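You operate a simulated robot arm through the tools that you are given. There is no shell and no other tool. Be economical: measure what you need, move in short steps, check, and stop when the job is done.

You are at the controls of a simulated two-armed robot. One attempt, no reset.

## Task
Fill the blue jug to about its line and pour it into the wash bowl.
Fine: cold water; shut the tap and put the jug back. Set down upright: blue jug.

It is judged by the outcome, as a careful person would: the job done as asked, and still so three seconds after it is handed in. It fails if anything else is knocked over, pushed out of place, dropped, spilled or broken.

## Robot
Two 7-joint arms with two-finger parallel grippers on one trunk, on a base that drives. Base frame: it is fixed to the floor where the robot stands at the start and does not move with it; the origin is under the middle of the robot, x ahead of it, y to its left, z up. Lengths are in mm, angles in degrees, forces in N, time in s.
The left shoulder is at the start at [50, 187, 1160], the right one opposite. With the tool pointing down near the work surface each hand reaches from about 100 to 660 mm from the robot's upright axis, wherever it stands, measured 20 degrees to its own side. Places, roughly: basin floor under the tap [700, -200, 700]; tap lever [700, 0, 1100]; water dial [500, 0, 900]. Payload 3.43 kg a hand.
The TCP of each hand is the grasp point between the finger pads, 30 mm short of the fingertips. In the tool frame z runs along the fingers and y along their closing line. The gripper opens to 94 mm. The fingers are 28 mm wide and 10 mm thick; the gripper's body (50 by 96 mm) begins 55 mm behind the TCP.
Orientation is that of the tool frame in the base frame, as a unit quaternion [x, y, z, w]. With the fingers straight down and closing along the base's y, the tool's x points along the base's -x, its y along +y and its z along -z.

## Interface
- The arms move only by the tool send_rows. It takes "left_targets", "right_targets" or both (then of equal length, played together; a hand with none holds still); each is a list of rows, each a list of 7 numbers: the shift along the base's x, y, z in mm, then the turn, a rotation vector about the base's x, y, z in degrees, then the finger opening in mm, from 0 to 94. In form: [[tx, ty, tz, wx, wy, wz, jaw], ...]. A call has 1 to 8 rows; each row shifts and turns the commanded pose from where the row before left it. A row lasts 0.2 s, in which the tool goes at most 50 mm and 8.6 degrees; a call with a longer step from one row to the next is refused whole, and so is a gripper value outside its range. A pose out of reach is approached as far as the arm can. The call stops where the force on the tool passes 40 N (or 10 N more than at its start, if that is more) or the arm is blocked; 0.2 s more then pass. The fingers move at their own pace (about 153 mm/s each) and stop on an object; they squeeze with about 26 N. The grip force told is the motor's: it shows also when the fingers shut on nothing. Time passes only in rows, and 0.2 s behind the last, so rows that do not move let the fingers close. The reply holds the time, the measured pose of the TCP, the force on the tool along the base axes, the opening and the grip force, in the units named above and with some noise, with the torque about the TCP (base axes, N m) and any sound that the robot's microphone picked up, and new pictures: "show" is both (left out), scene, wrist or none (wrist: the cameras of the hands that moved).
- Cameras (640 x 400 px; columns grow to the right, rows downward): "scene" is now at [152.1, 2.8, 1343.9]; the picture's right is [0.02, -1.00, 0.00], its down [-0.36, -0.01, -0.93] and it looks along [0.93, 0.02, -0.36] (base axes); focal length 214 px, centre (320, 200). "left" rides on the left gripper at [76, -14, -103] in its tool frame; the picture's right is [0.18, 0.98, 0.00], its down [-0.75, 0.14, -0.64] and it looks along [-0.63, 0.12, 0.77] (tool axes); focal length 243 px, centre (320, 200). "right" rides on the right gripper at [76, 14, -103] in its tool frame; the picture's right is [-0.18, 0.98, 0.00], its down [-0.75, -0.14, -0.64] and it looks along [-0.63, -0.12, 0.77] (tool axes); focal length 243 px, centre (320, 200). There is no depth. A picture from a camera that has moved, and an enlarged one, comes with that camera's place and axes in the base frame and with its lens.
- lift_body(by): slides the trunk up (or, below 0, down) by that many mm; the arms and the scene camera ride with it, the base frame stays. It gives what a move gives, with no picture.
- steer(legs): drives the robot by 1 to 6 legs, each [ahead, left, turn to the left] in mm, mm and degrees, along the robot's own axes; the way and the turn of a leg run together, so that a leg with both is an arc; at most 1500 mm and 180 degrees a leg. The arms and the cameras ride along, it lands a little off, and it stops where it bumps. It gives what a move gives, and a new picture of the scene camera.
- turn_head(pan, tilt): turns the head with the scene camera to pan (to the left, within 80 degrees either way) and tilt (down, from -29 to 69), counted from straight ahead of the robot. It gives what a move gives, and a new picture of the scene camera.
- zoom(camera, box): a new picture of the part [left, top, right, bottom] of that camera's present view, enlarged. No time passes.
- hand_in(): hands the job in; it is judged then, once.

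Work in short steps. Places have to be worked out from the pictures, the camera data and where the tool is seen: move nearer, look again, correct. Check each grasp and each placing, and mend what went wrong. You have 120 turns and 260 pictures in all, those below and enlarged ones among them. Open the grippers and draw the arms clear of the work before you hand the job in, unless the task says otherwise; then end with one line.

The tools are called after "Emit:" as a command line: name --argument value ..., lists and objects as JSON in quotes. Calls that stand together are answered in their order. send_rows: Moves the arms, as the interface text tells. Its arguments: {"type":"object","properties":{"left_targets":{"type":"array","items":{"type":"array","items":{"type":"number"}}},"right_targets":{"type":"array","items":{"type":"array","items":{"type":"number"}}},"show":{"type":"string","enum":["both","scene","wrist","none"]}},"required":[]} The other tools are called the same way: lift_body (by) slides the trunk up or down; steer (legs) drives the base; turn_head (pan, tilt) turns the head that bears the scene camera; zoom (camera, box) takes an enlarged picture of a part of a camera's view; hand_in () hands the job in.

At the start:

```text
t: 0.0
left_position: [372.8, 154.5, 1319.3]
left_orientation: [-0.001, 1.0, -0.001, 0.0]
left_wrist_force: [0.4, -0.3, 0.0]
left_ft_torque: [0.0, -0.01, 0.04]
left_finger_gap: 94.2
left_finger_force: 0.0
right_position: [361.4, -179.9, 1294.6]
right_orientation: [0.001, 1.0, 0.002, 0.001]
right_wrist_force: [0.6, 0.0, 0.0]
right_ft_torque: [-0.03, -0.01, 0.02]
right_finger_gap: 94.0
right_finger_force: 0.1
trunk travel left (down, up): [-375.0, 57.0]
robot x, y, heading: [-2.9, 0.1, -0.1]
head pan, tilt: [1.0, 21.0]
```

scene: 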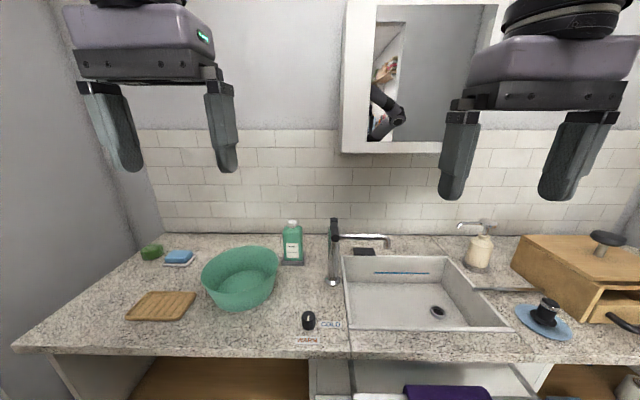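
right: 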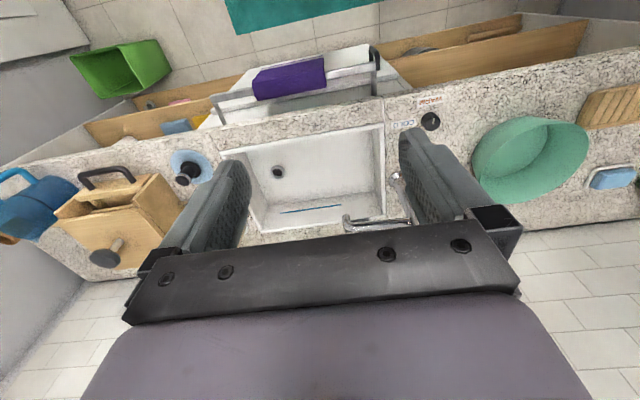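
left: 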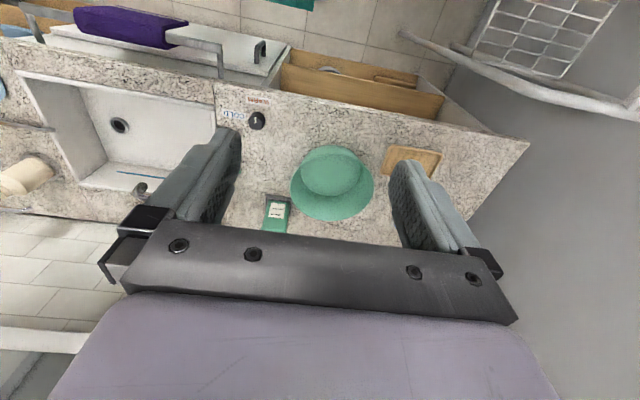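

The blue jug seems to be at the far right, behind or beyond the wooden box. I turn the head right to see it.

Emit:
turn_head --pan -50 --tilt 25

Emit:
zoom --camera "right" --box '[0, 120, 220, 280]'

```text
t: 1.2
left_position: [372.1, 154.3, 1319.4]
left_orientation: [-0.001, 1.0, 0.0, 0.001]
left_wrist_force: [0.7, 0.6, 0.8]
left_ft_torque: [0.02, 0.02, 0.01]
left_finger_gap: 94.0
left_finger_force: 0.1
right_position: [362.1, -179.2, 1294.3]
right_orientation: [0.001, 1.0, 0.001, 0.001]
right_wrist_force: [-0.4, -0.8, 0.5]
right_ft_torque: [0.02, 0.01, 0.03]
right_finger_gap: 94.0
right_finger_force: 0.1
trunk travel left (down, up): [-375.0, 57.0]
robot x, y, heading: [2.0, -2.3, 0.1]
head pan, tilt: [-50.0, 25.0]
camera scene: at [118.4, -69.4, 1337.5], right [-0.77, -0.64, 0.0], down [-0.27, 0.32, -0.91], along [0.58, -0.69, -0.42], focal length 214 px, centre (320, 200)
```

scene: 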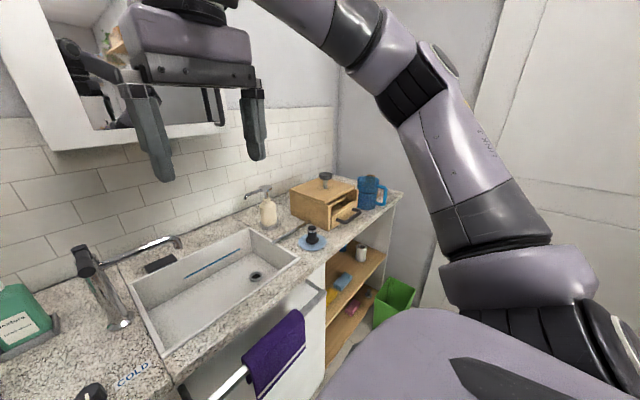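

```text
2.50 times, centred on (110, 200) of right
camera zoom: at [283.3, -165.5, 1397.4], right [0.19, 0.98, 0.0], down [0.75, -0.14, 0.64], along [0.63, -0.12, -0.77], focal length 606 px, centre (845, 200)
```

zoom: 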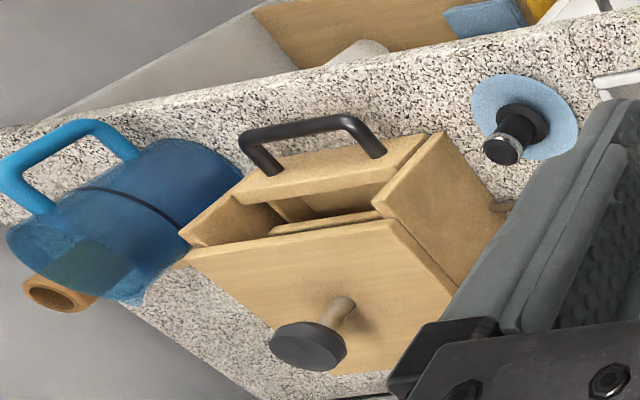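

Emit:
zoom --camera "scene" --box '[240, 150, 440, 275]'

Emit:
zoom --camera "scene" --box '[0, 220, 240, 370]'

```text
3.20 times, centred on (340, 212) of scene
camera zoom: at [118.4, -69.4, 1337.5], right [-0.77, -0.64, 0.0], down [-0.27, 0.32, -0.91], along [0.58, -0.69, -0.42], focal length 686 px, centre (256, 160)
```

zoom: 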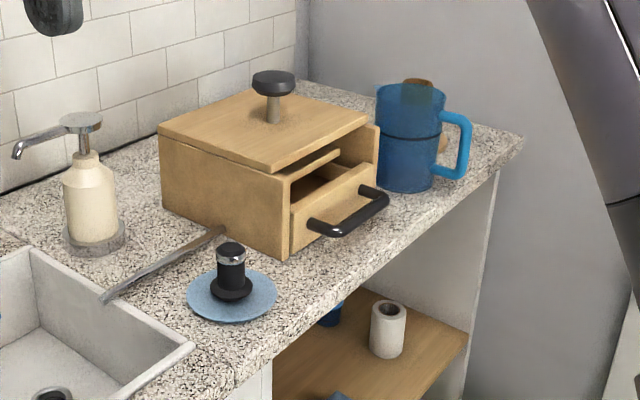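

```text
2.67 times, centred on (120, 295) of scene
camera zoom: at [118.4, -69.4, 1337.5], right [-0.77, -0.64, 0.0], down [-0.27, 0.32, -0.91], along [0.58, -0.69, -0.42], focal length 572 px, centre (853, -53)
```

zoom: 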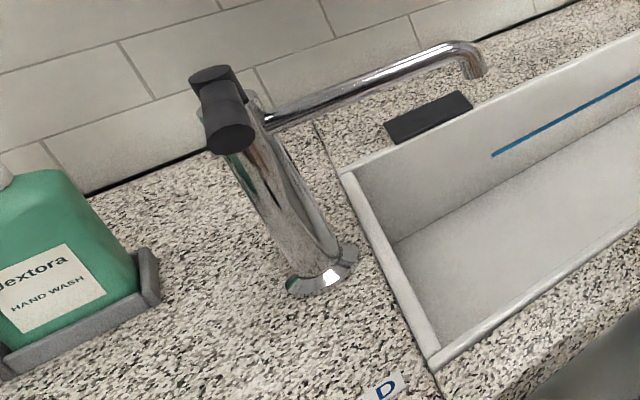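

The jug stands right of the wooden box near (560, -950) with its handle toward the robot and to the right. I drive right to see it closely.

Emit:
steer --legs '[[0, -620, 0]]'

Emit:
turn_head --pan -25 --tilt 40

Emit:
zoom --camera "right" --box '[0, 0, 640, 400]'

```text
t: 4.7
left_position: [372.2, -462.2, 1319.4]
left_orientation: [0.001, 1.0, -0.001, 0.0]
left_wrist_force: [0.0, -0.8, 0.7]
left_ft_torque: [0.02, -0.02, 0.0]
left_finger_gap: 94.0
left_finger_force: 0.0
right_position: [361.4, -796.2, 1293.1]
right_orientation: [0.002, 1.0, 0.001, 0.001]
right_wrist_force: [0.1, 0.2, -0.1]
right_ft_torque: [-0.03, 0.03, 0.01]
right_finger_gap: 94.2
right_finger_force: 0.0
trunk travel left (down, up): [-375.0, 57.0]
robot x, y, heading: [-0.1, -618.4, -0.0]
head pan, tilt: [-50.0, 25.0]
camera scene: at [117.4, -685.8, 1337.5], right [-0.77, -0.64, 0.0], down [-0.27, 0.32, -0.91], along [0.58, -0.7, -0.42], focal length 214 px, centre (320, 200)
```

scene: 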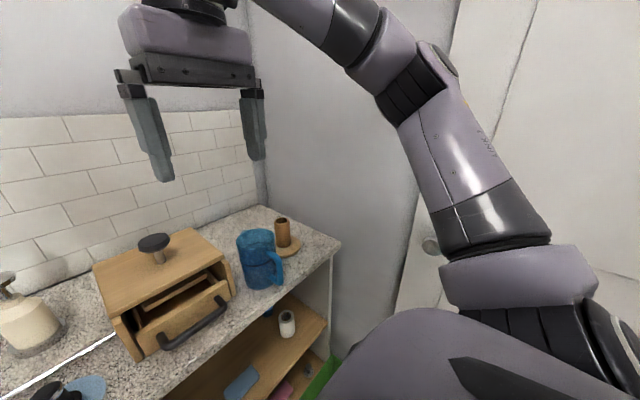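

```text
t: 5.5
left_position: [373.5, -462.1, 1319.8]
left_orientation: [0.001, 1.0, -0.001, 0.0]
left_wrist_force: [0.6, 0.0, 0.1]
left_ft_torque: [0.0, 0.01, 0.02]
left_finger_gap: 93.9
left_finger_force: 0.2
right_position: [360.4, -795.9, 1292.7]
right_orientation: [0.002, 1.0, 0.001, 0.0]
right_wrist_force: [-0.1, 0.0, 0.8]
right_ft_torque: [0.0, -0.01, -0.01]
right_finger_gap: 94.0
right_finger_force: 0.1
trunk travel left (down, up): [-375.0, 57.0]
robot x, y, heading: [-4.1, -613.0, -0.2]
head pan, tilt: [-25.0, 40.0]
camera scene: at [135.3, -651.0, 1314.2], right [-0.43, -0.9, 0.0], down [-0.58, 0.27, -0.77], along [0.69, -0.33, -0.64], focal length 214 px, centre (320, 200)
```

scene: 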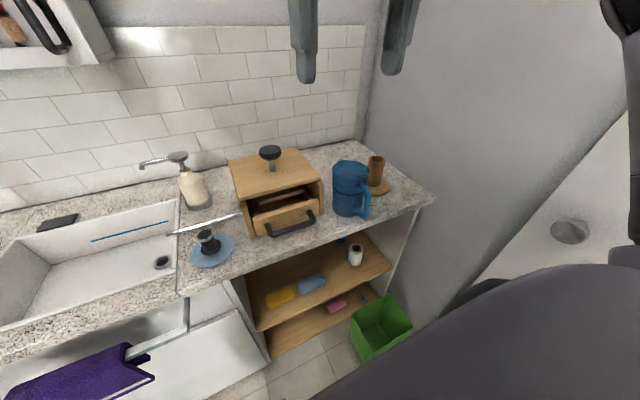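

```text
1.00 times, centred on (320, 200) of right
camera zoom: at [282.1, -781.8, 1397.3], right [0.19, 0.98, 0.0], down [0.75, -0.14, 0.64], along [0.63, -0.12, -0.77], focal length 243 px, centre (320, 200)
```

zoom: 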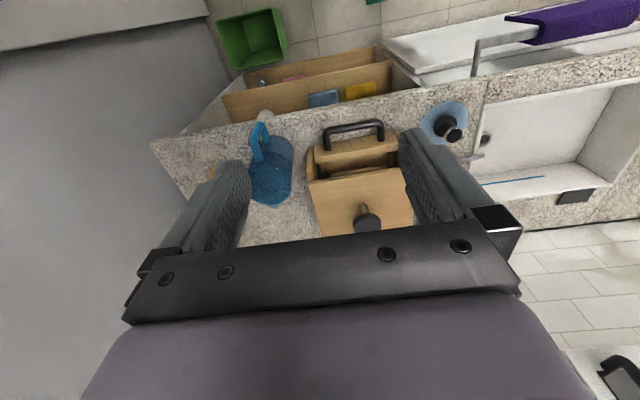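

Emit:
zoom --camera "scene" --box '[300, 130, 428, 230]'

Emit:
zoom --camera "right" --box '[210, 100, 338, 220]'

```text
4.00 times, centred on (364, 180) of scene
camera zoom: at [135.3, -651.0, 1314.2], right [-0.43, -0.9, 0.0], down [-0.58, 0.27, -0.77], along [0.69, -0.33, -0.64], focal length 858 px, centre (144, 280)
```

zoom: 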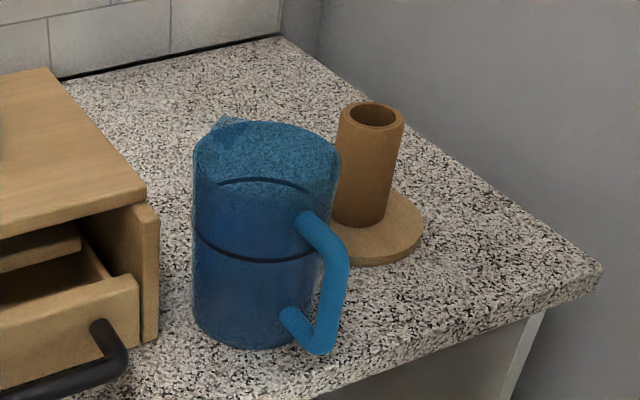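

```text
3.33 times, centred on (274, 160) of right
camera zoom: at [282.1, -781.8, 1397.3], right [0.19, 0.98, 0.0], down [0.75, -0.14, 0.64], along [0.63, -0.12, -0.77], focal length 809 px, centre (473, 333)
```

zoom: 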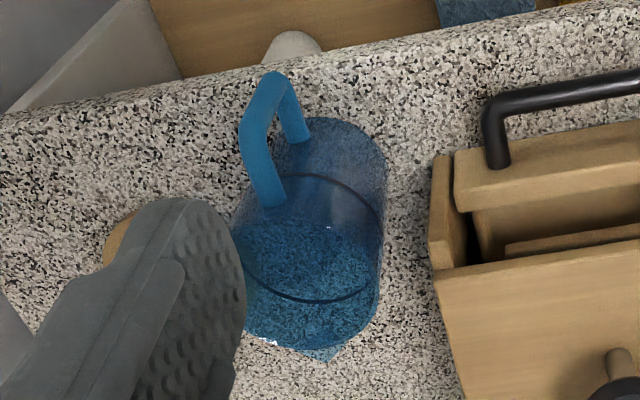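

The handle points at the robot (-x), with its upright bar near (453, -937), z about 907–985, and the jug centre near (553, -943). I move the right hand above the handle, fingers down and partly closed, then look.

Emit:
send_rows --right_targets '[[24, -35, -20, 0, 0, 0, 60], [24, -35, -20, 0, 0, 0, 60], [24, -35, -30, 0, 0, 0, 60], [21, -36, -30, 0, 0, 0, 60], [0, 0, -40, 0, 0, 0, 60]]'

```text
refused: row 3 steps farther than a row can; nothing moved
```

Emit:
send_rows --right_targets '[[20, -30, -20, 0, 0, 0, 60], [20, -30, -20, 0, 0, 0, 60], [20, -30, -30, 0, 0, 0, 60], [20, -30, -30, 0, 0, 0, 60], [13, -21, -30, 0, 0, 0, 60], [0, 0, -13, 0, 0, 0, 60]]'

```text
t: 6.9
left_position: [371.5, -461.3, 1318.0]
left_orientation: [0.001, 1.0, -0.001, 0.0]
left_wrist_force: [0.3, 0.2, 0.6]
left_ft_torque: [0.01, 0.0, -0.03]
left_finger_gap: 93.8
left_finger_force: 0.1
right_position: [454.2, -936.8, 1150.9]
right_orientation: [0.002, 1.0, 0.0, 0.001]
right_wrist_force: [-0.3, 0.0, -0.1]
right_ft_torque: [0.01, -0.01, -0.02]
right_finger_gap: 59.8
right_finger_force: 0.0
trunk travel left (down, up): [-375.0, 57.0]
robot x, y, heading: [1.5, -609.0, -0.2]
head pan, tilt: [-25.0, 40.0]
camera scene: at [135.3, -650.7, 1314.2], right [-0.42, -0.91, 0.0], down [-0.58, 0.27, -0.77], along [0.69, -0.33, -0.64], focal length 214 px, centre (320, 200)
camera right: at [375.1, -923.2, 1253.7], right [0.19, 0.98, 0.0], down [0.75, -0.14, 0.64], along [0.63, -0.12, -0.76], focal length 243 px, centre (320, 200)
```

scene: 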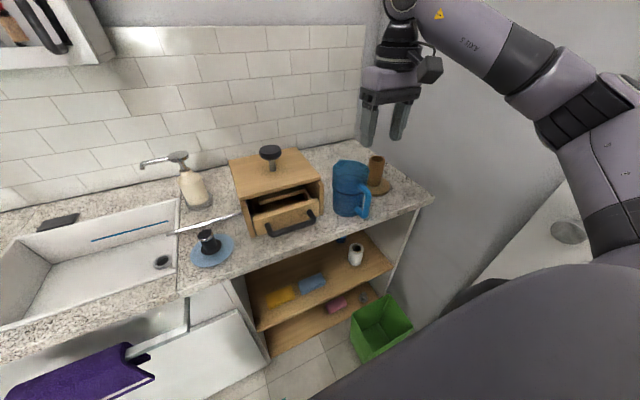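
right: 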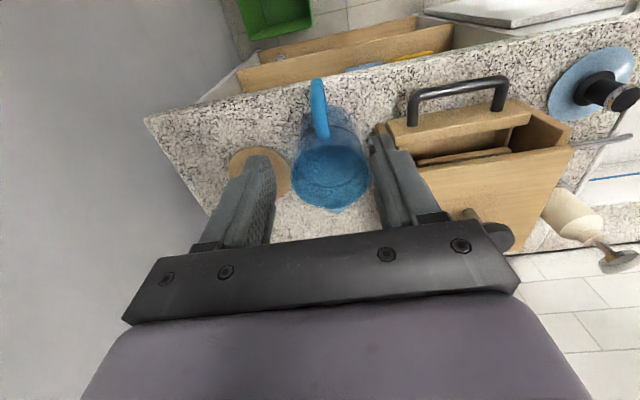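

Emit:
zoom --camera "right" --box '[270, 60, 398, 220]'

Emit:
zoom --camera "scene" --box '[310, 140, 410, 230]'

```text
2.50 times, centred on (334, 140) of right
camera zoom: at [375.1, -923.2, 1253.7], right [0.19, 0.98, 0.0], down [0.75, -0.14, 0.64], along [0.63, -0.12, -0.76], focal length 606 px, centre (285, 350)
```

zoom: 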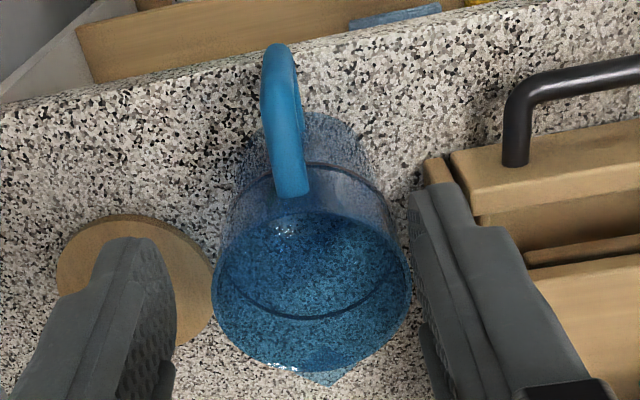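

```text
4.44 times, centred on (360, 185) of scene
camera zoom: at [135.3, -650.7, 1314.2], right [-0.42, -0.91, 0.0], down [-0.58, 0.27, -0.77], along [0.69, -0.33, -0.64], focal length 953 px, centre (142, 267)
```

zoom: 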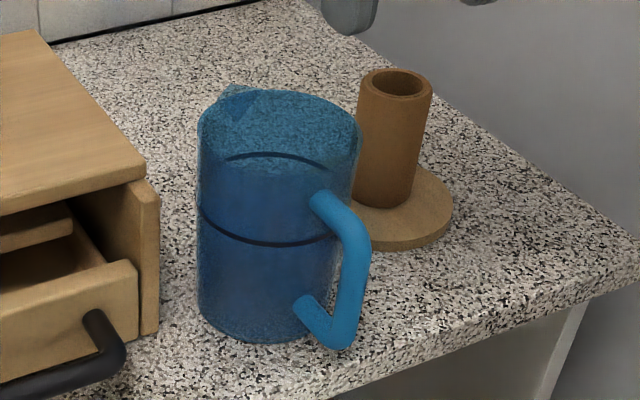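

Refined: the bar is centred about (466, -944), z 905–986. I move over it and descend, stopping short to check alignment.

Emit:
send_rows --right_targets '[[10, -7, -30, 0, 0, 0, 56], [0, 0, -40, 0, 0, 0, 56], [0, 0, -40, 0, 0, 0, 56]]'

Emit:
zoom --camera "scene" --box '[310, 100, 450, 230]'

```text
t: 7.7
left_position: [373.2, -461.2, 1317.6]
left_orientation: [0.001, 1.0, -0.002, 0.0]
left_wrist_force: [-0.2, -0.4, 0.4]
left_ft_torque: [0.02, -0.02, -0.01]
left_finger_gap: 94.1
left_finger_force: 0.1
right_position: [463.8, -944.6, 1040.2]
right_orientation: [0.001, 1.0, 0.001, 0.002]
right_wrist_force: [-0.4, -0.1, -0.5]
right_ft_torque: [-0.05, 0.01, -0.02]
right_finger_gap: 56.2
right_finger_force: 0.1
trunk travel left (down, up): [-375.0, 57.0]
robot x, y, heading: [-2.3, -612.7, -0.1]
head pan, tilt: [-25.0, 40.0]
camera scene: at [135.6, -651.1, 1314.2], right [-0.42, -0.91, 0.0], down [-0.58, 0.27, -0.77], along [0.69, -0.33, -0.64], focal length 214 px, centre (320, 200)
camera right: at [385.5, -930.5, 1143.5], right [0.19, 0.98, 0.0], down [0.75, -0.14, 0.64], along [0.63, -0.12, -0.76], focal length 243 px, centre (320, 200)
```

scene: 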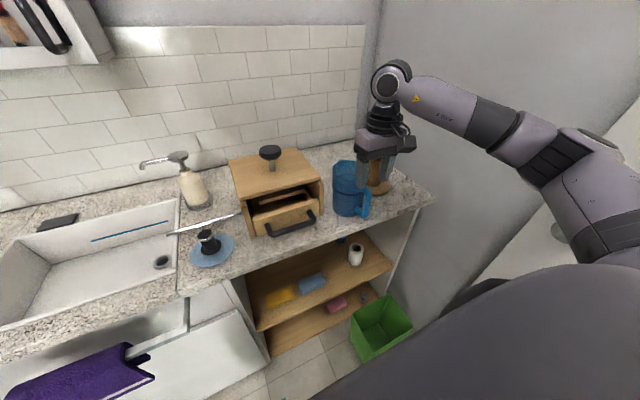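
right: 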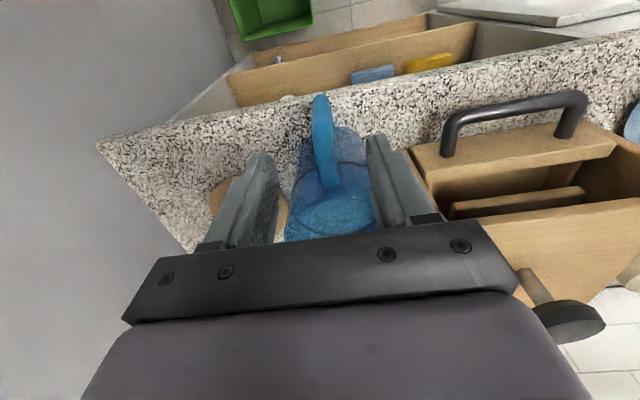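

```text
3.08 times, centred on (380, 165) of scene
camera zoom: at [135.6, -651.1, 1314.2], right [-0.42, -0.91, 0.0], down [-0.58, 0.27, -0.77], along [0.69, -0.33, -0.64], focal length 660 px, centre (135, 308)
```

zoom: 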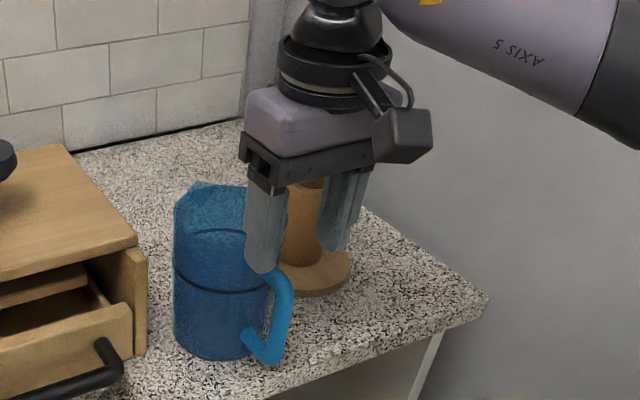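

The handle is centred between the fingers. I descend 60, then a bit more while watching forces.

Emit:
send_rows --right_targets '[[0, 0, -30, 0, 0, 0, 56], [0, 0, -30, 0, 0, 0, 56], [0, 0, -26, 0, 0, 0, 56], [0, 0, 0, 0, 0, 0, 56]]'

Emit:
zoom --camera "scene" --box '[310, 120, 430, 230]'

```text
t: 8.7
left_position: [372.8, -462.3, 1319.6]
left_orientation: [0.001, 1.0, -0.001, 0.0]
left_wrist_force: [0.1, -0.1, -0.5]
left_ft_torque: [0.01, 0.0, 0.01]
left_finger_gap: 93.8
left_finger_force: 0.1
right_position: [462.9, -944.4, 956.1]
right_orientation: [0.001, 1.0, 0.002, 0.002]
right_wrist_force: [-0.8, -0.1, -0.6]
right_ft_torque: [0.02, -0.01, 0.01]
right_finger_gap: 55.8
right_finger_force: 0.1
trunk travel left (down, up): [-375.0, 57.0]
robot x, y, heading: [0.3, -615.0, 0.2]
head pan, tilt: [-25.0, 40.0]
camera scene: at [135.3, -650.8, 1314.2], right [-0.42, -0.91, 0.0], down [-0.58, 0.27, -0.77], along [0.69, -0.33, -0.64], focal length 214 px, centre (320, 200)
camera right: at [385.0, -930.0, 1058.4], right [0.19, 0.98, 0.0], down [0.75, -0.14, 0.64], along [0.63, -0.12, -0.77], focal length 243 px, centre (320, 200)
```

scene: 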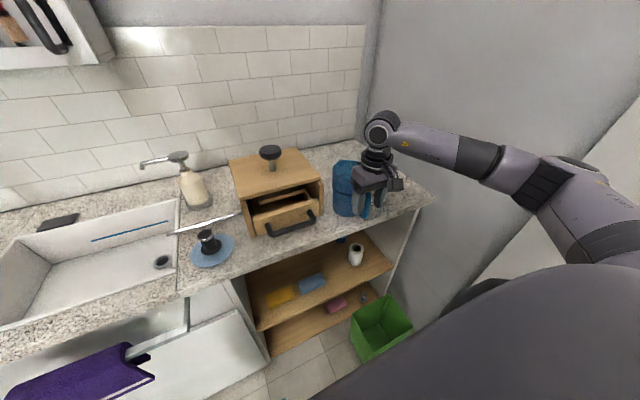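
right: 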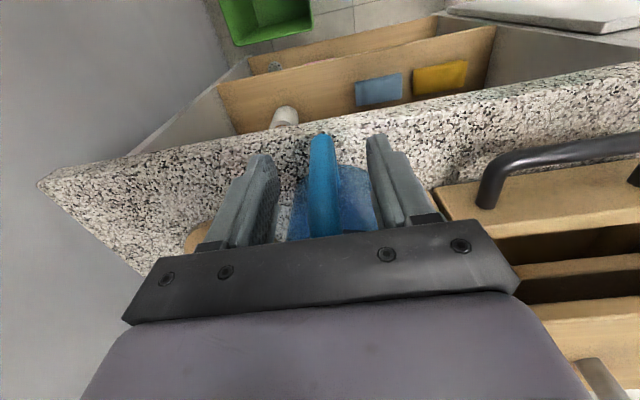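

```text
3.64 times, centred on (370, 175) of scene
camera zoom: at [135.3, -650.8, 1314.2], right [-0.42, -0.91, 0.0], down [-0.58, 0.27, -0.77], along [0.69, -0.33, -0.64], focal length 780 px, centre (138, 291)
```

zoom: 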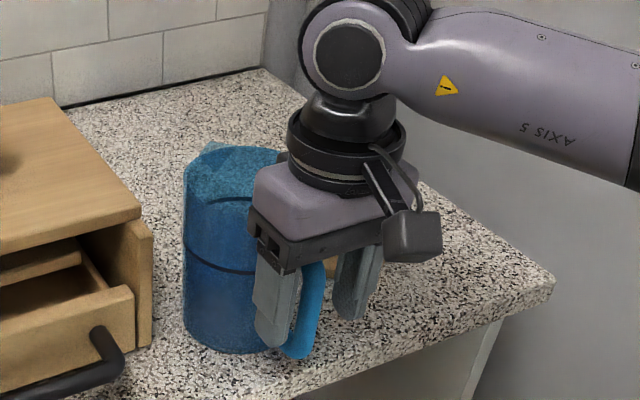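

Fingers straddle the handle. I close them here.

Emit:
send_rows --right_targets '[[0, 0, -5, 0, 0, 0, 40], [0, 0, 0, 0, 0, 0, 0], [0, 0, 0, 0, 0, 0, 0], [0, 0, 0, 0, 0, 0, 0]]'

Emit:
zoom --camera "scene" --box '[310, 120, 430, 230]'

```text
t: 9.7
left_position: [371.2, -461.6, 1319.4]
left_orientation: [0.0, 1.0, -0.002, -0.001]
left_wrist_force: [0.5, 1.1, -0.7]
left_ft_torque: [-0.02, 0.01, 0.02]
left_finger_gap: 94.0
left_finger_force: 0.1
right_position: [463.4, -943.1, 950.4]
right_orientation: [0.002, 1.0, 0.001, 0.0]
right_wrist_force: [-0.3, -0.2, -0.4]
right_ft_torque: [0.01, 0.03, 0.04]
right_finger_gap: 19.2
right_finger_force: 25.3
trunk travel left (down, up): [-375.0, 57.0]
robot x, y, heading: [-2.0, -614.2, 0.2]
head pan, tilt: [-25.0, 40.0]
camera scene: at [135.4, -650.9, 1314.1], right [-0.42, -0.91, 0.0], down [-0.58, 0.27, -0.77], along [0.69, -0.33, -0.64], focal length 214 px, centre (320, 200)
camera right: at [384.9, -929.8, 1053.6], right [0.19, 0.98, 0.0], down [0.75, -0.14, 0.64], along [0.63, -0.12, -0.77], focal length 243 px, centre (320, 200)
```

scene: 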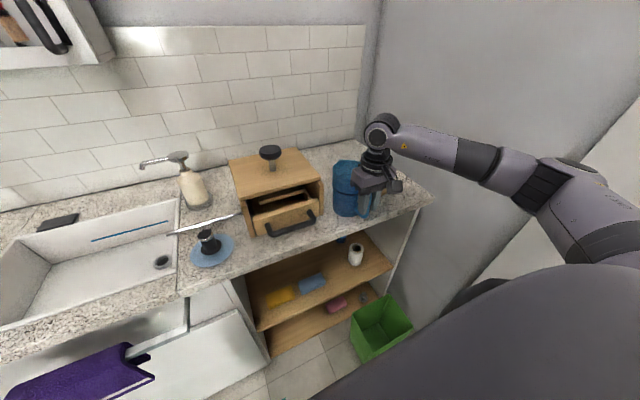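
right: 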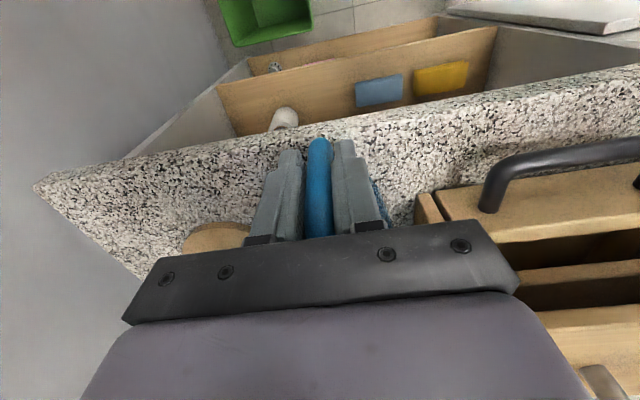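

```text
3.64 times, centred on (370, 175) of scene
camera zoom: at [135.4, -650.9, 1314.1], right [-0.42, -0.91, 0.0], down [-0.58, 0.27, -0.77], along [0.69, -0.33, -0.64], focal length 780 px, centre (138, 291)
```

zoom: 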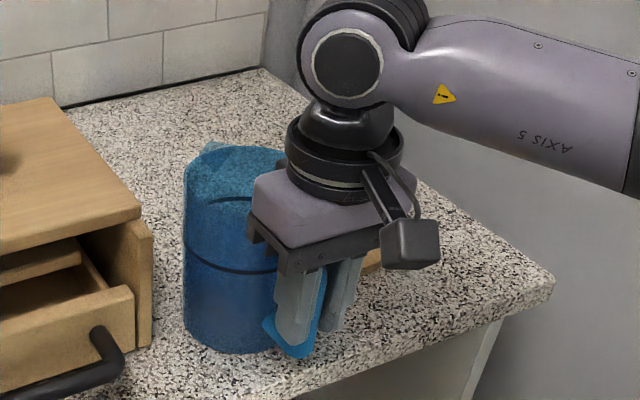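

Gripped on 19 mm. I lift by 40 mm to check slip.

Emit:
send_rows --right_targets '[[0, 0, 20, 0, 0, 0, 0], [0, 0, 20, 0, 0, 0, 0], [0, 0, 0, 0, 0, 0, 0]]' --show "none"

Emit:
zoom --camera "scene" --box '[310, 120, 430, 230]'

```text
t: 10.5
left_position: [373.2, -461.4, 1319.3]
left_orientation: [0.001, 1.0, 0.0, 0.001]
left_wrist_force: [-0.2, 0.3, -1.2]
left_ft_torque: [-0.03, -0.02, -0.01]
left_finger_gap: 94.0
left_finger_force: 0.0
right_position: [463.7, -944.5, 990.5]
right_orientation: [0.002, 1.0, 0.001, 0.001]
right_wrist_force: [0.9, 0.6, -0.8]
right_ft_torque: [0.0, 0.08, -0.03]
right_finger_gap: 19.1
right_finger_force: 26.2
trunk travel left (down, up): [-375.0, 57.0]
robot x, y, heading: [-0.6, -614.5, 0.0]
head pan, tilt: [-25.0, 40.0]
```

```text
3.64 times, centred on (370, 175) of scene
camera zoom: at [135.5, -651.0, 1314.1], right [-0.42, -0.91, 0.0], down [-0.58, 0.27, -0.77], along [0.69, -0.33, -0.64], focal length 780 px, centre (138, 291)
```

zoom: 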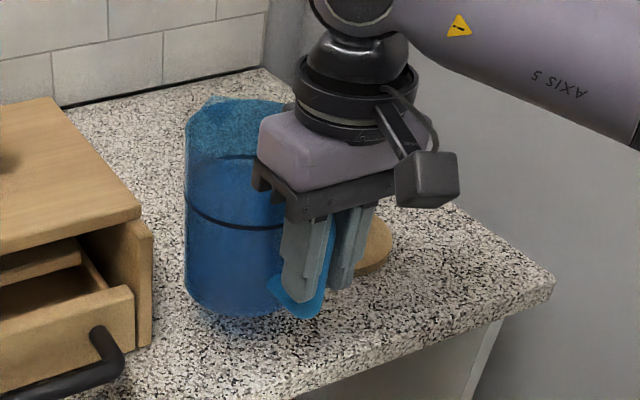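

The jug is held upright and is light. I raise it well above everything, then drive back left to the sink.

Emit:
send_rows --right_targets '[[0, 0, 45, 0, 0, 0, 0], [0, 0, 45, 0, 0, 0, 0], [0, 0, 45, 0, 0, 0, 0], [-25, 20, 35, 0, 0, 0, 0], [-25, 30, 20, 0, 0, 0, 0], [-20, 40, 10, 0, 0, 0, 0], [-10, 40, 0, 0, 0, 0, 0]]' --show "none"

Emit:
steer --legs '[[0, 600, 0]]'

Emit:
turn_head --pan -10 --tilt 30

```text
t: 12.1
left_position: [372.7, -460.6, 1318.3]
left_orientation: [0.001, 1.0, -0.001, 0.0]
left_wrist_force: [0.4, 0.4, 0.0]
left_ft_torque: [0.03, 0.03, 0.0]
left_finger_gap: 94.0
left_finger_force: 0.0
right_position: [384.2, -811.9, 1190.8]
right_orientation: [0.003, 1.0, -0.001, 0.0]
right_wrist_force: [-0.1, -0.6, -1.3]
right_ft_torque: [-0.01, 0.06, -0.04]
right_finger_gap: 19.0
right_finger_force: 25.9
trunk travel left (down, up): [-375.0, 57.0]
robot x, y, heading: [0.8, -615.9, 0.0]
head pan, tilt: [-25.0, 40.0]
```

```text
t: 15.5
left_position: [372.8, 142.4, 1318.4]
left_orientation: [-0.002, 1.0, -0.001, 0.0]
left_wrist_force: [-0.6, 0.0, -0.3]
left_ft_torque: [0.02, -0.04, 0.02]
left_finger_gap: 94.0
left_finger_force: 0.0
right_position: [383.9, -209.8, 1190.3]
right_orientation: [-0.001, 1.0, 0.001, 0.001]
right_wrist_force: [-0.7, 0.1, -0.8]
right_ft_torque: [0.02, 0.1, -0.02]
right_finger_gap: 19.5
right_finger_force: 26.2
trunk travel left (down, up): [-375.0, 57.0]
robot x, y, heading: [-0.9, -17.8, 0.2]
head pan, tilt: [-25.0, 40.0]
camera scene: at [135.6, -47.7, 1314.2], right [-0.42, -0.91, 0.0], down [-0.58, 0.27, -0.77], along [0.69, -0.32, -0.64], focal length 214 px, centre (320, 200)
```

scene: 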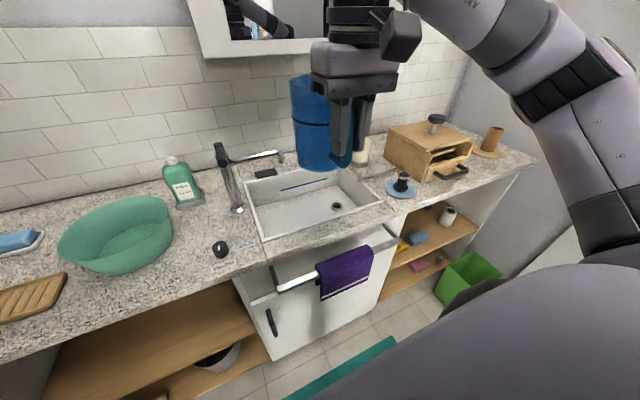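

```text
t: 16.3
left_position: [371.0, 143.0, 1319.6]
left_orientation: [-0.002, 1.0, -0.001, 0.0]
left_wrist_force: [0.6, -0.5, 1.0]
left_ft_torque: [0.01, -0.01, 0.0]
left_finger_gap: 94.1
left_finger_force: 0.0
right_position: [384.7, -210.2, 1191.1]
right_orientation: [-0.001, 1.0, 0.001, 0.002]
right_wrist_force: [0.1, 0.1, -1.3]
right_ft_torque: [0.0, 0.13, -0.01]
right_finger_gap: 19.3
right_finger_force: 25.7
trunk travel left (down, up): [-375.0, 57.0]
robot x, y, heading: [-0.3, -13.7, -0.2]
head pan, tilt: [-10.0, 30.0]
camera scene: at [147.6, -27.9, 1329.4], right [-0.17, -0.99, 0.0], down [-0.49, 0.09, -0.87], along [0.85, -0.15, -0.5], focal length 214 px, centre (320, 200)
```

scene: 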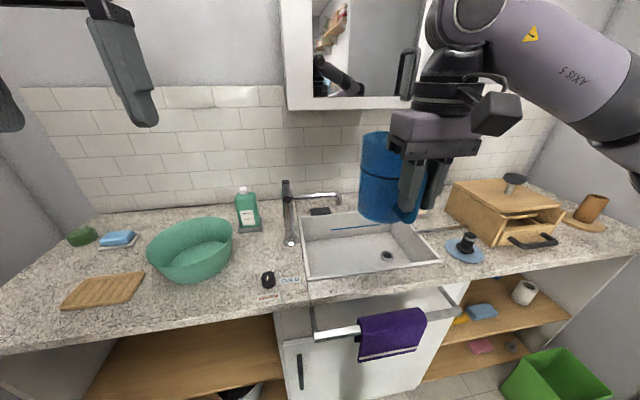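

Emit:
zoom --camera "scene" --box '[260, 160, 360, 300]'

Emit:
zoom --camera "left" --box '[0, 0, 640, 400]'

Emit:
zoom --camera "right" --box '[0, 0, 640, 400]'

```text
2.86 times, centred on (310, 230) of scene
camera zoom: at [147.6, -27.9, 1329.4], right [-0.17, -0.99, 0.0], down [-0.49, 0.09, -0.87], along [0.85, -0.15, -0.5], focal length 613 px, centre (349, 114)
```

zoom: 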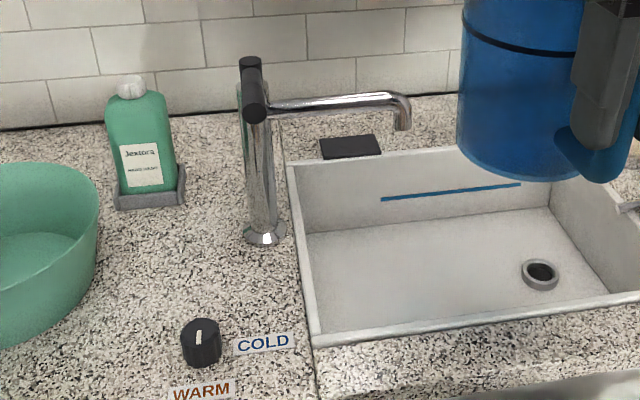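

```text
1.00 times, centred on (320, 200) of left
camera zoom: at [295.1, 126.4, 1421.2], right [-0.19, 0.98, 0.0], down [0.75, 0.14, 0.64], along [0.63, 0.12, -0.77], focal length 243 px, centre (320, 200)
```

zoom: 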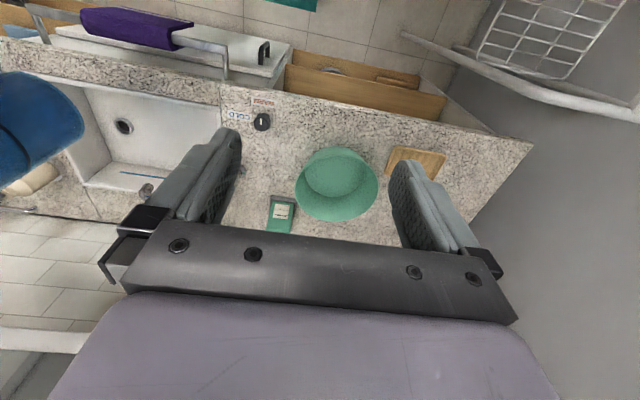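

```text
1.00 times, centred on (320, 200) of right
camera zoom: at [305.8, -196.2, 1293.5], right [0.18, 0.98, 0.0], down [0.75, -0.14, 0.64], along [0.63, -0.12, -0.77], focal length 243 px, centre (320, 200)
```

zoom: 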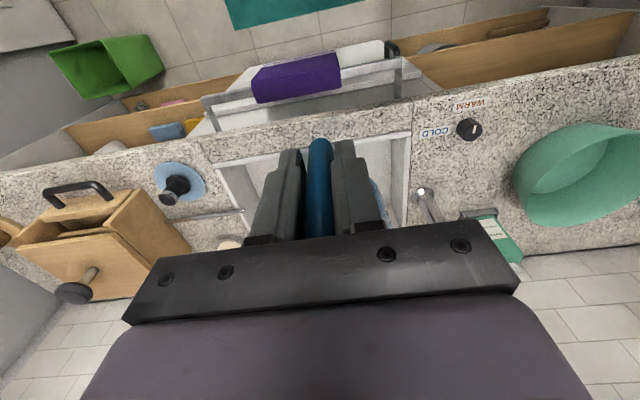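

Dial mark is not obviously at COLD; I'll check it. First I look down to see how much room there is between the base and the cabinet.

Emit:
turn_head --pan 0 --tilt 69

Emit:
zoom --camera "right" --box '[400, 80, 520, 160]'

```text
t: 17.4
left_position: [371.0, 141.7, 1318.8]
left_orientation: [-0.002, 1.0, -0.001, 0.001]
left_wrist_force: [-0.8, 0.5, 0.2]
left_ft_torque: [-0.01, -0.01, -0.04]
left_finger_gap: 94.1
left_finger_force: 0.0
right_position: [383.5, -208.7, 1191.6]
right_orientation: [-0.001, 1.0, 0.001, 0.001]
right_wrist_force: [0.0, -0.5, -1.9]
right_ft_torque: [-0.04, 0.06, -0.01]
right_finger_gap: 19.2
right_finger_force: 25.9
trunk travel left (down, up): [-375.0, 57.0]
robot x, y, heading: [1.0, -13.0, 0.3]
head pan, tilt: [0.0, 68.8]
camera scene: at [114.5, -12.2, 1278.1], right [0.0, -1.0, 0.0], down [-0.93, 0.0, -0.36], along [0.36, 0.0, -0.93], focal length 214 px, centre (320, 200)
```

scene: 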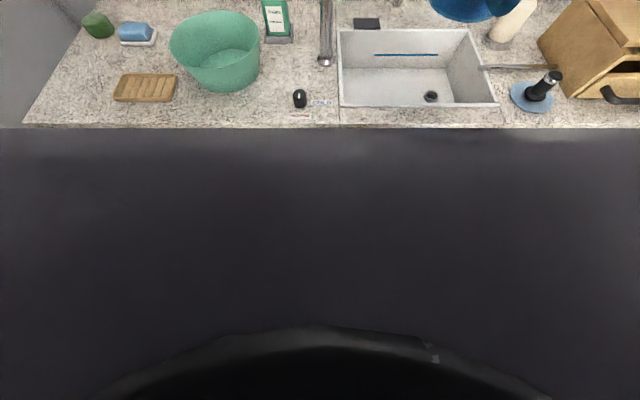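

```text
5.00 times, centred on (460, 120) of right
camera zoom: at [305.8, -196.2, 1293.6], right [0.18, 0.98, 0.0], down [0.75, -0.14, 0.64], along [0.63, -0.12, -0.77], focal length 1213 px, centre (-380, 600)
```

zoom: 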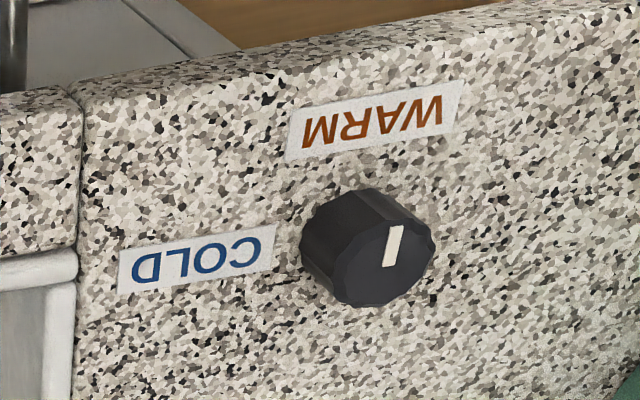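

The dial's stripe points to WARM, so it needs turning to COLD. I drive 70 mm ahead for reach and look again.

Emit:
steer --legs '[[70, 0, 0]]'

Emit:
turn_head --pan 0 --tilt 50

Emit:
zoom --camera "scene" --box '[240, 70, 400, 190]'

```text
t: 18.4
left_position: [442.3, 141.7, 1318.4]
left_orientation: [-0.002, 1.0, -0.001, 0.0]
left_wrist_force: [1.0, 0.1, -0.9]
left_ft_torque: [-0.01, 0.03, 0.01]
left_finger_gap: 93.9
left_finger_force: 0.1
right_position: [454.8, -209.5, 1190.6]
right_orientation: [0.0, 1.0, 0.001, 0.002]
right_wrist_force: [-0.1, 0.1, -1.4]
right_ft_torque: [-0.03, 0.12, 0.02]
right_finger_gap: 19.3
right_finger_force: 25.4
trunk travel left (down, up): [-375.0, 57.0]
robot x, y, heading: [70.5, -14.0, 0.1]
head pan, tilt: [0.0, 68.8]
camera scene: at [185.5, -12.1, 1277.9], right [0.0, -1.0, 0.0], down [-0.93, 0.0, -0.36], along [0.36, 0.0, -0.93], focal length 214 px, centre (320, 200)
```

scene: 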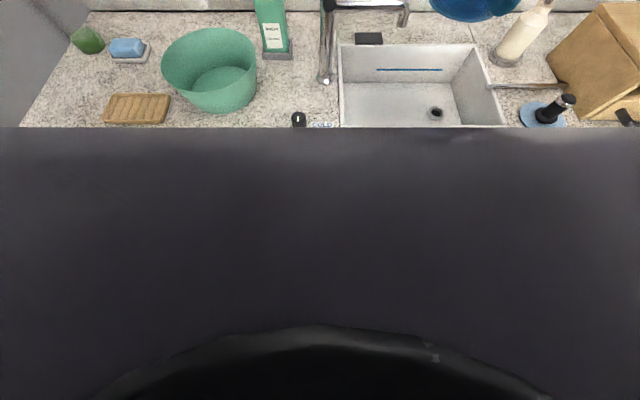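

```text
t: 19.2
left_position: [442.7, 142.3, 1319.0]
left_orientation: [-0.002, 1.0, -0.001, 0.0]
left_wrist_force: [0.2, 0.4, 0.5]
left_ft_torque: [0.05, 0.0, 0.01]
left_finger_gap: 94.1
left_finger_force: 0.1
right_position: [453.8, -209.8, 1190.7]
right_orientation: [0.0, 1.0, 0.001, 0.001]
right_wrist_force: [0.3, 0.6, -1.8]
right_ft_torque: [0.03, 0.07, 0.0]
right_finger_gap: 19.5
right_finger_force: 26.0
trunk travel left (down, up): [-375.0, 57.0]
robot x, y, heading: [70.9, -13.7, 0.2]
head pan, tilt: [0.0, 50.0]
camera scene: at [205.7, -12.1, 1299.9], right [0.0, -1.0, 0.0], down [-0.77, 0.0, -0.64], along [0.64, 0.0, -0.77], focal length 214 px, centre (320, 200)
```

scene: 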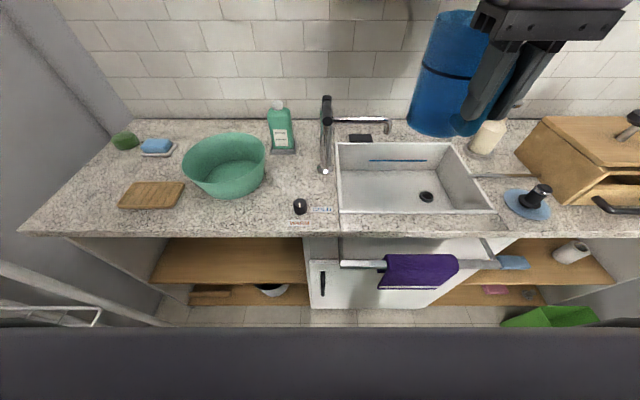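

```text
3.33 times, centred on (320, 130) of scene
camera zoom: at [205.7, -12.1, 1299.9], right [0.0, -1.0, 0.0], down [-0.77, 0.0, -0.64], along [0.64, 0.0, -0.77], focal length 715 px, centre (320, 433)
```

zoom: 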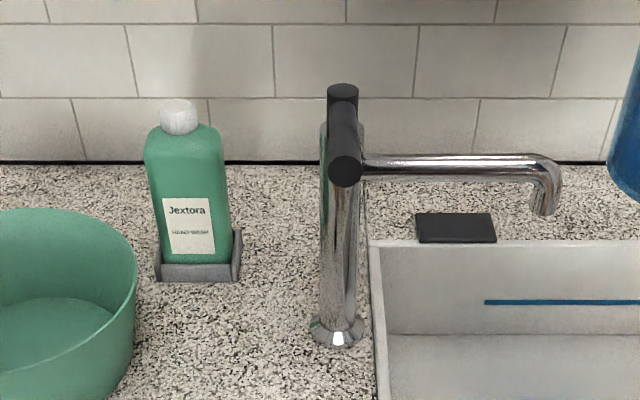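

Next the dial, at about (530, 33, 885). I bring the left hand above it, yawed -45° so a +90° turn stays within range.

Emit:
send_rows --left_targets '[[11, -14, -38, 0, 0, -5.6, 70], [11, -14, -38, 0, 0, -5.6, 70], [11, -14, -38, 0, 0, -5.6, 70], [11, -14, -38, 0, 0, -5.6, 70], [11, -14, -38, 0, 0, -5.6, 70], [11, -14, -38, 0, 0, -5.6, 70], [11, -14, -38, 0, 0, -5.7, 70], [10, -11, -38, 0, 0, -5.7, 70]]'

Emit:
zoom --camera "scene" --box '[240, 130, 400, 230]'

```text
t: 21.0
left_position: [530.2, 32.6, 1014.1]
left_orientation: [0.383, 0.924, -0.001, -0.001]
left_wrist_force: [0.4, -0.2, -0.4]
left_ft_torque: [0.0, 0.0, -0.03]
left_finger_gap: 70.1
left_finger_force: 0.0
right_position: [454.7, -209.9, 1190.2]
right_orientation: [0.0, 1.0, 0.001, 0.001]
right_wrist_force: [-0.2, 0.3, -0.9]
right_ft_torque: [-0.02, 0.06, -0.01]
right_finger_gap: 19.3
right_finger_force: 25.9
trunk travel left (down, up): [-375.0, 57.0]
robot x, y, heading: [66.4, -12.5, -0.0]
head pan, tilt: [0.0, 50.0]
camera scene: at [206.0, -12.2, 1300.0], right [0.0, -1.0, 0.0], down [-0.77, 0.0, -0.64], along [0.64, 0.0, -0.77], focal length 214 px, centre (320, 200)
camera left: at [465.6, 75.7, 1116.2], right [0.56, 0.83, 0.0], down [0.63, -0.43, 0.64], along [0.53, -0.36, -0.77], focal length 243 px, centre (320, 200)
```

scene: 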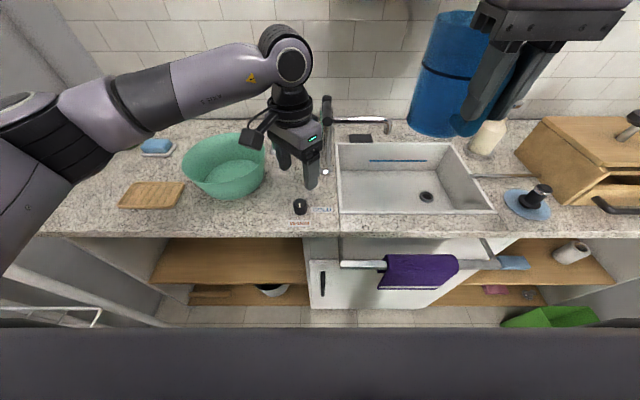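
left: 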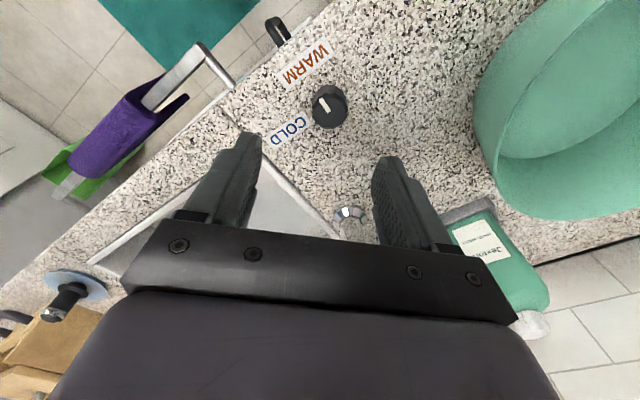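

```text
4.00 times, centred on (320, 180) of scene
camera zoom: at [206.0, -12.2, 1300.0], right [0.0, -1.0, 0.0], down [-0.77, 0.0, -0.64], along [0.64, 0.0, -0.77], focal length 858 px, centre (320, 280)
```

zoom: 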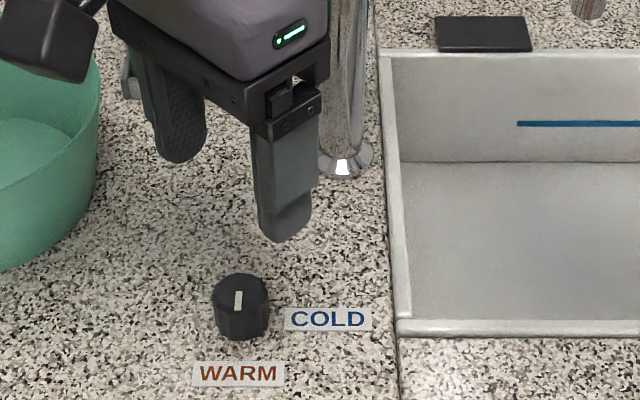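

The dial is at about (535, 38), top at z≈891. I descend so the fingertips are just above the counter around it, then close.

Emit:
send_rows --left_targets '[[5, 5, -40, 0, 0, 0, 70], [0, 0, -40, 0, 0, 0, 70], [0, 0, -36, 0, 0, 0, 70], [0, 0, 0, 0, 0, 0, 70]]'

Emit:
zoom --camera "scene" --box '[240, 130, 400, 230]'

```text
t: 22.0
left_position: [533.1, 39.1, 897.8]
left_orientation: [0.381, 0.924, -0.001, 0.0]
left_wrist_force: [0.7, 0.5, 0.1]
left_ft_torque: [-0.02, 0.0, 0.0]
left_finger_gap: 70.3
left_finger_force: 0.0
right_position: [453.4, -209.5, 1191.0]
right_orientation: [0.0, 1.0, 0.001, 0.001]
right_wrist_force: [0.7, 0.0, -0.9]
right_ft_torque: [0.01, 0.09, 0.02]
right_finger_gap: 19.5
right_finger_force: 26.3
trunk travel left (down, up): [-375.0, 57.0]
robot x, y, heading: [71.1, -12.9, 0.2]
head pan, tilt: [0.0, 50.0]
camera scene: at [205.6, -12.1, 1300.0], right [0.0, -1.0, 0.0], down [-0.77, 0.0, -0.64], along [0.64, 0.0, -0.77], focal length 214 px, centre (320, 200)
camera left: at [469.0, 81.4, 1000.3], right [0.56, 0.83, 0.0], down [0.63, -0.43, 0.64], along [0.53, -0.36, -0.77], focal length 243 px, centre (320, 200)
```

scene: 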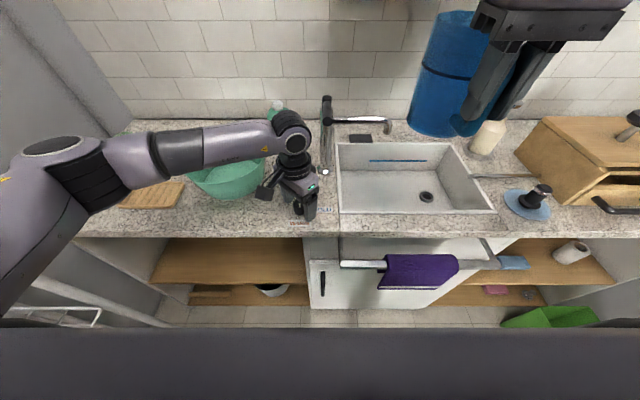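
left: 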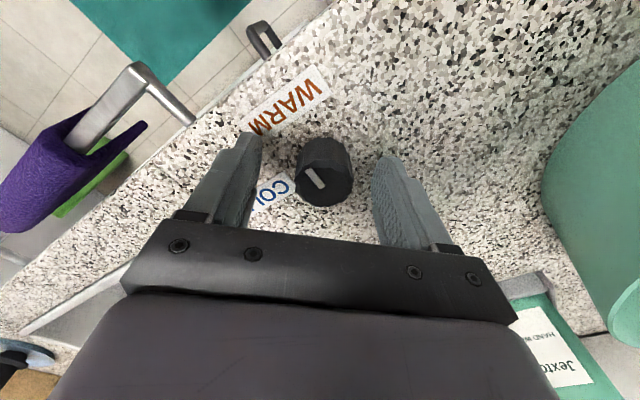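

```text
4.00 times, centred on (320, 180) of scene
camera zoom: at [205.6, -12.1, 1300.0], right [0.0, -1.0, 0.0], down [-0.77, 0.0, -0.64], along [0.64, 0.0, -0.77], focal length 858 px, centre (320, 280)
```

zoom: 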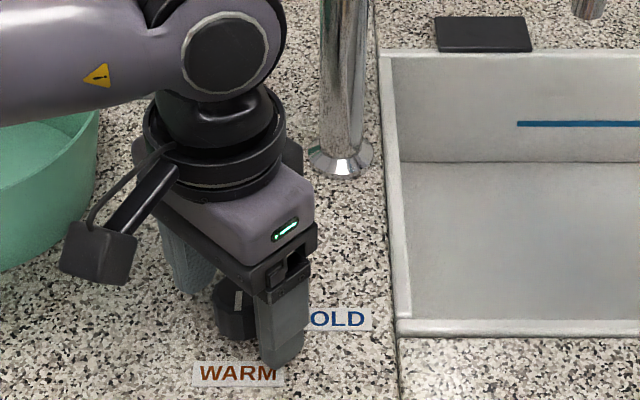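

The dial is centred between the fingers; I close on it and start turning counter-clockwise (WARM → COLD).

Emit:
send_rows --left_targets '[[0, 0, 0, 0, 0, 0, 0], [0, 0, 0, 0, 0, 0, 0], [0, 0, 0, 0, 0, 8, 0], [0, 0, 0, 0, 0, 8, 0], [0, 0, 0, 0, 0, 8, 0], [0, 0, 0, 0, 0, 8, 0], [0, 0, 0, 0, 0, 8, 0], [0, 0, 0, 0, 0, 8, 0]]' --show "wrist"

```text
t: 23.8
left_position: [535.7, 36.1, 898.0]
left_orientation: [-0.028, 1.0, -0.001, 0.0]
left_wrist_force: [5.6, -1.3, -8.3]
left_ft_torque: [0.88, -1.15, 0.0]
left_finger_gap: 34.6
left_finger_force: 44.9
right_position: [455.6, -209.5, 1189.1]
right_orientation: [0.0, 1.0, 0.001, 0.001]
right_wrist_force: [0.4, -0.1, -0.9]
right_ft_torque: [-0.01, 0.07, -0.02]
right_finger_gap: 19.2
right_finger_force: 25.8
trunk travel left (down, up): [-375.0, 57.0]
robot x, y, heading: [71.0, -13.4, 0.2]
head pan, tilt: [0.0, 50.0]
camera left: at [458.8, 17.4, 1000.3], right [-0.24, 0.97, 0.0], down [0.75, 0.18, 0.64], along [0.62, 0.15, -0.77], focal length 243 px, centre (320, 200)
```

left: 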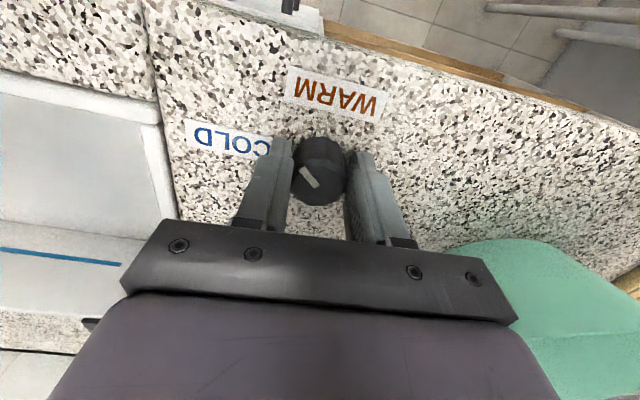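

Turning works. I continue by the remaining 42°.

Emit:
send_rows --left_targets '[[0, 0, 0, 0, 0, 8.4, 0], [0, 0, 0, 0, 0, 8.4, 0], [0, 0, 0, 0, 0, 8.4, 0], [0, 0, 0, 0, 0, 8.4, 0], [0, 0, 0, 0, 0, 8.4, 0], [0, 0, 0, 0, 0, 0, 0]]' --show "wrist"

```text
t: 25.2
left_position: [536.3, 32.8, 897.6]
left_orientation: [-0.384, 0.923, -0.004, -0.001]
left_wrist_force: [15.5, -29.2, -17.0]
left_ft_torque: [0.74, -0.17, -0.18]
left_finger_gap: 34.8
left_finger_force: 44.8
right_position: [455.6, -211.9, 1187.9]
right_orientation: [0.0, 1.0, 0.002, 0.0]
right_wrist_force: [-0.7, -0.7, 0.0]
right_ft_torque: [0.03, 0.08, 0.02]
right_finger_gap: 19.4
right_finger_force: 26.5
trunk travel left (down, up): [-375.0, 57.0]
robot x, y, heading: [69.1, -11.6, 0.2]
head pan, tilt: [0.0, 50.0]
camera left: at [491.9, -31.2, 1000.7], right [-0.83, 0.56, 0.0], down [0.43, 0.64, 0.64], along [0.36, 0.53, -0.77], focal length 243 px, centre (320, 200)
```

left: 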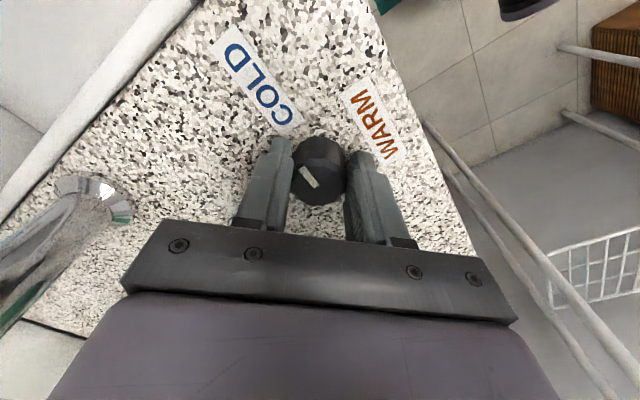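

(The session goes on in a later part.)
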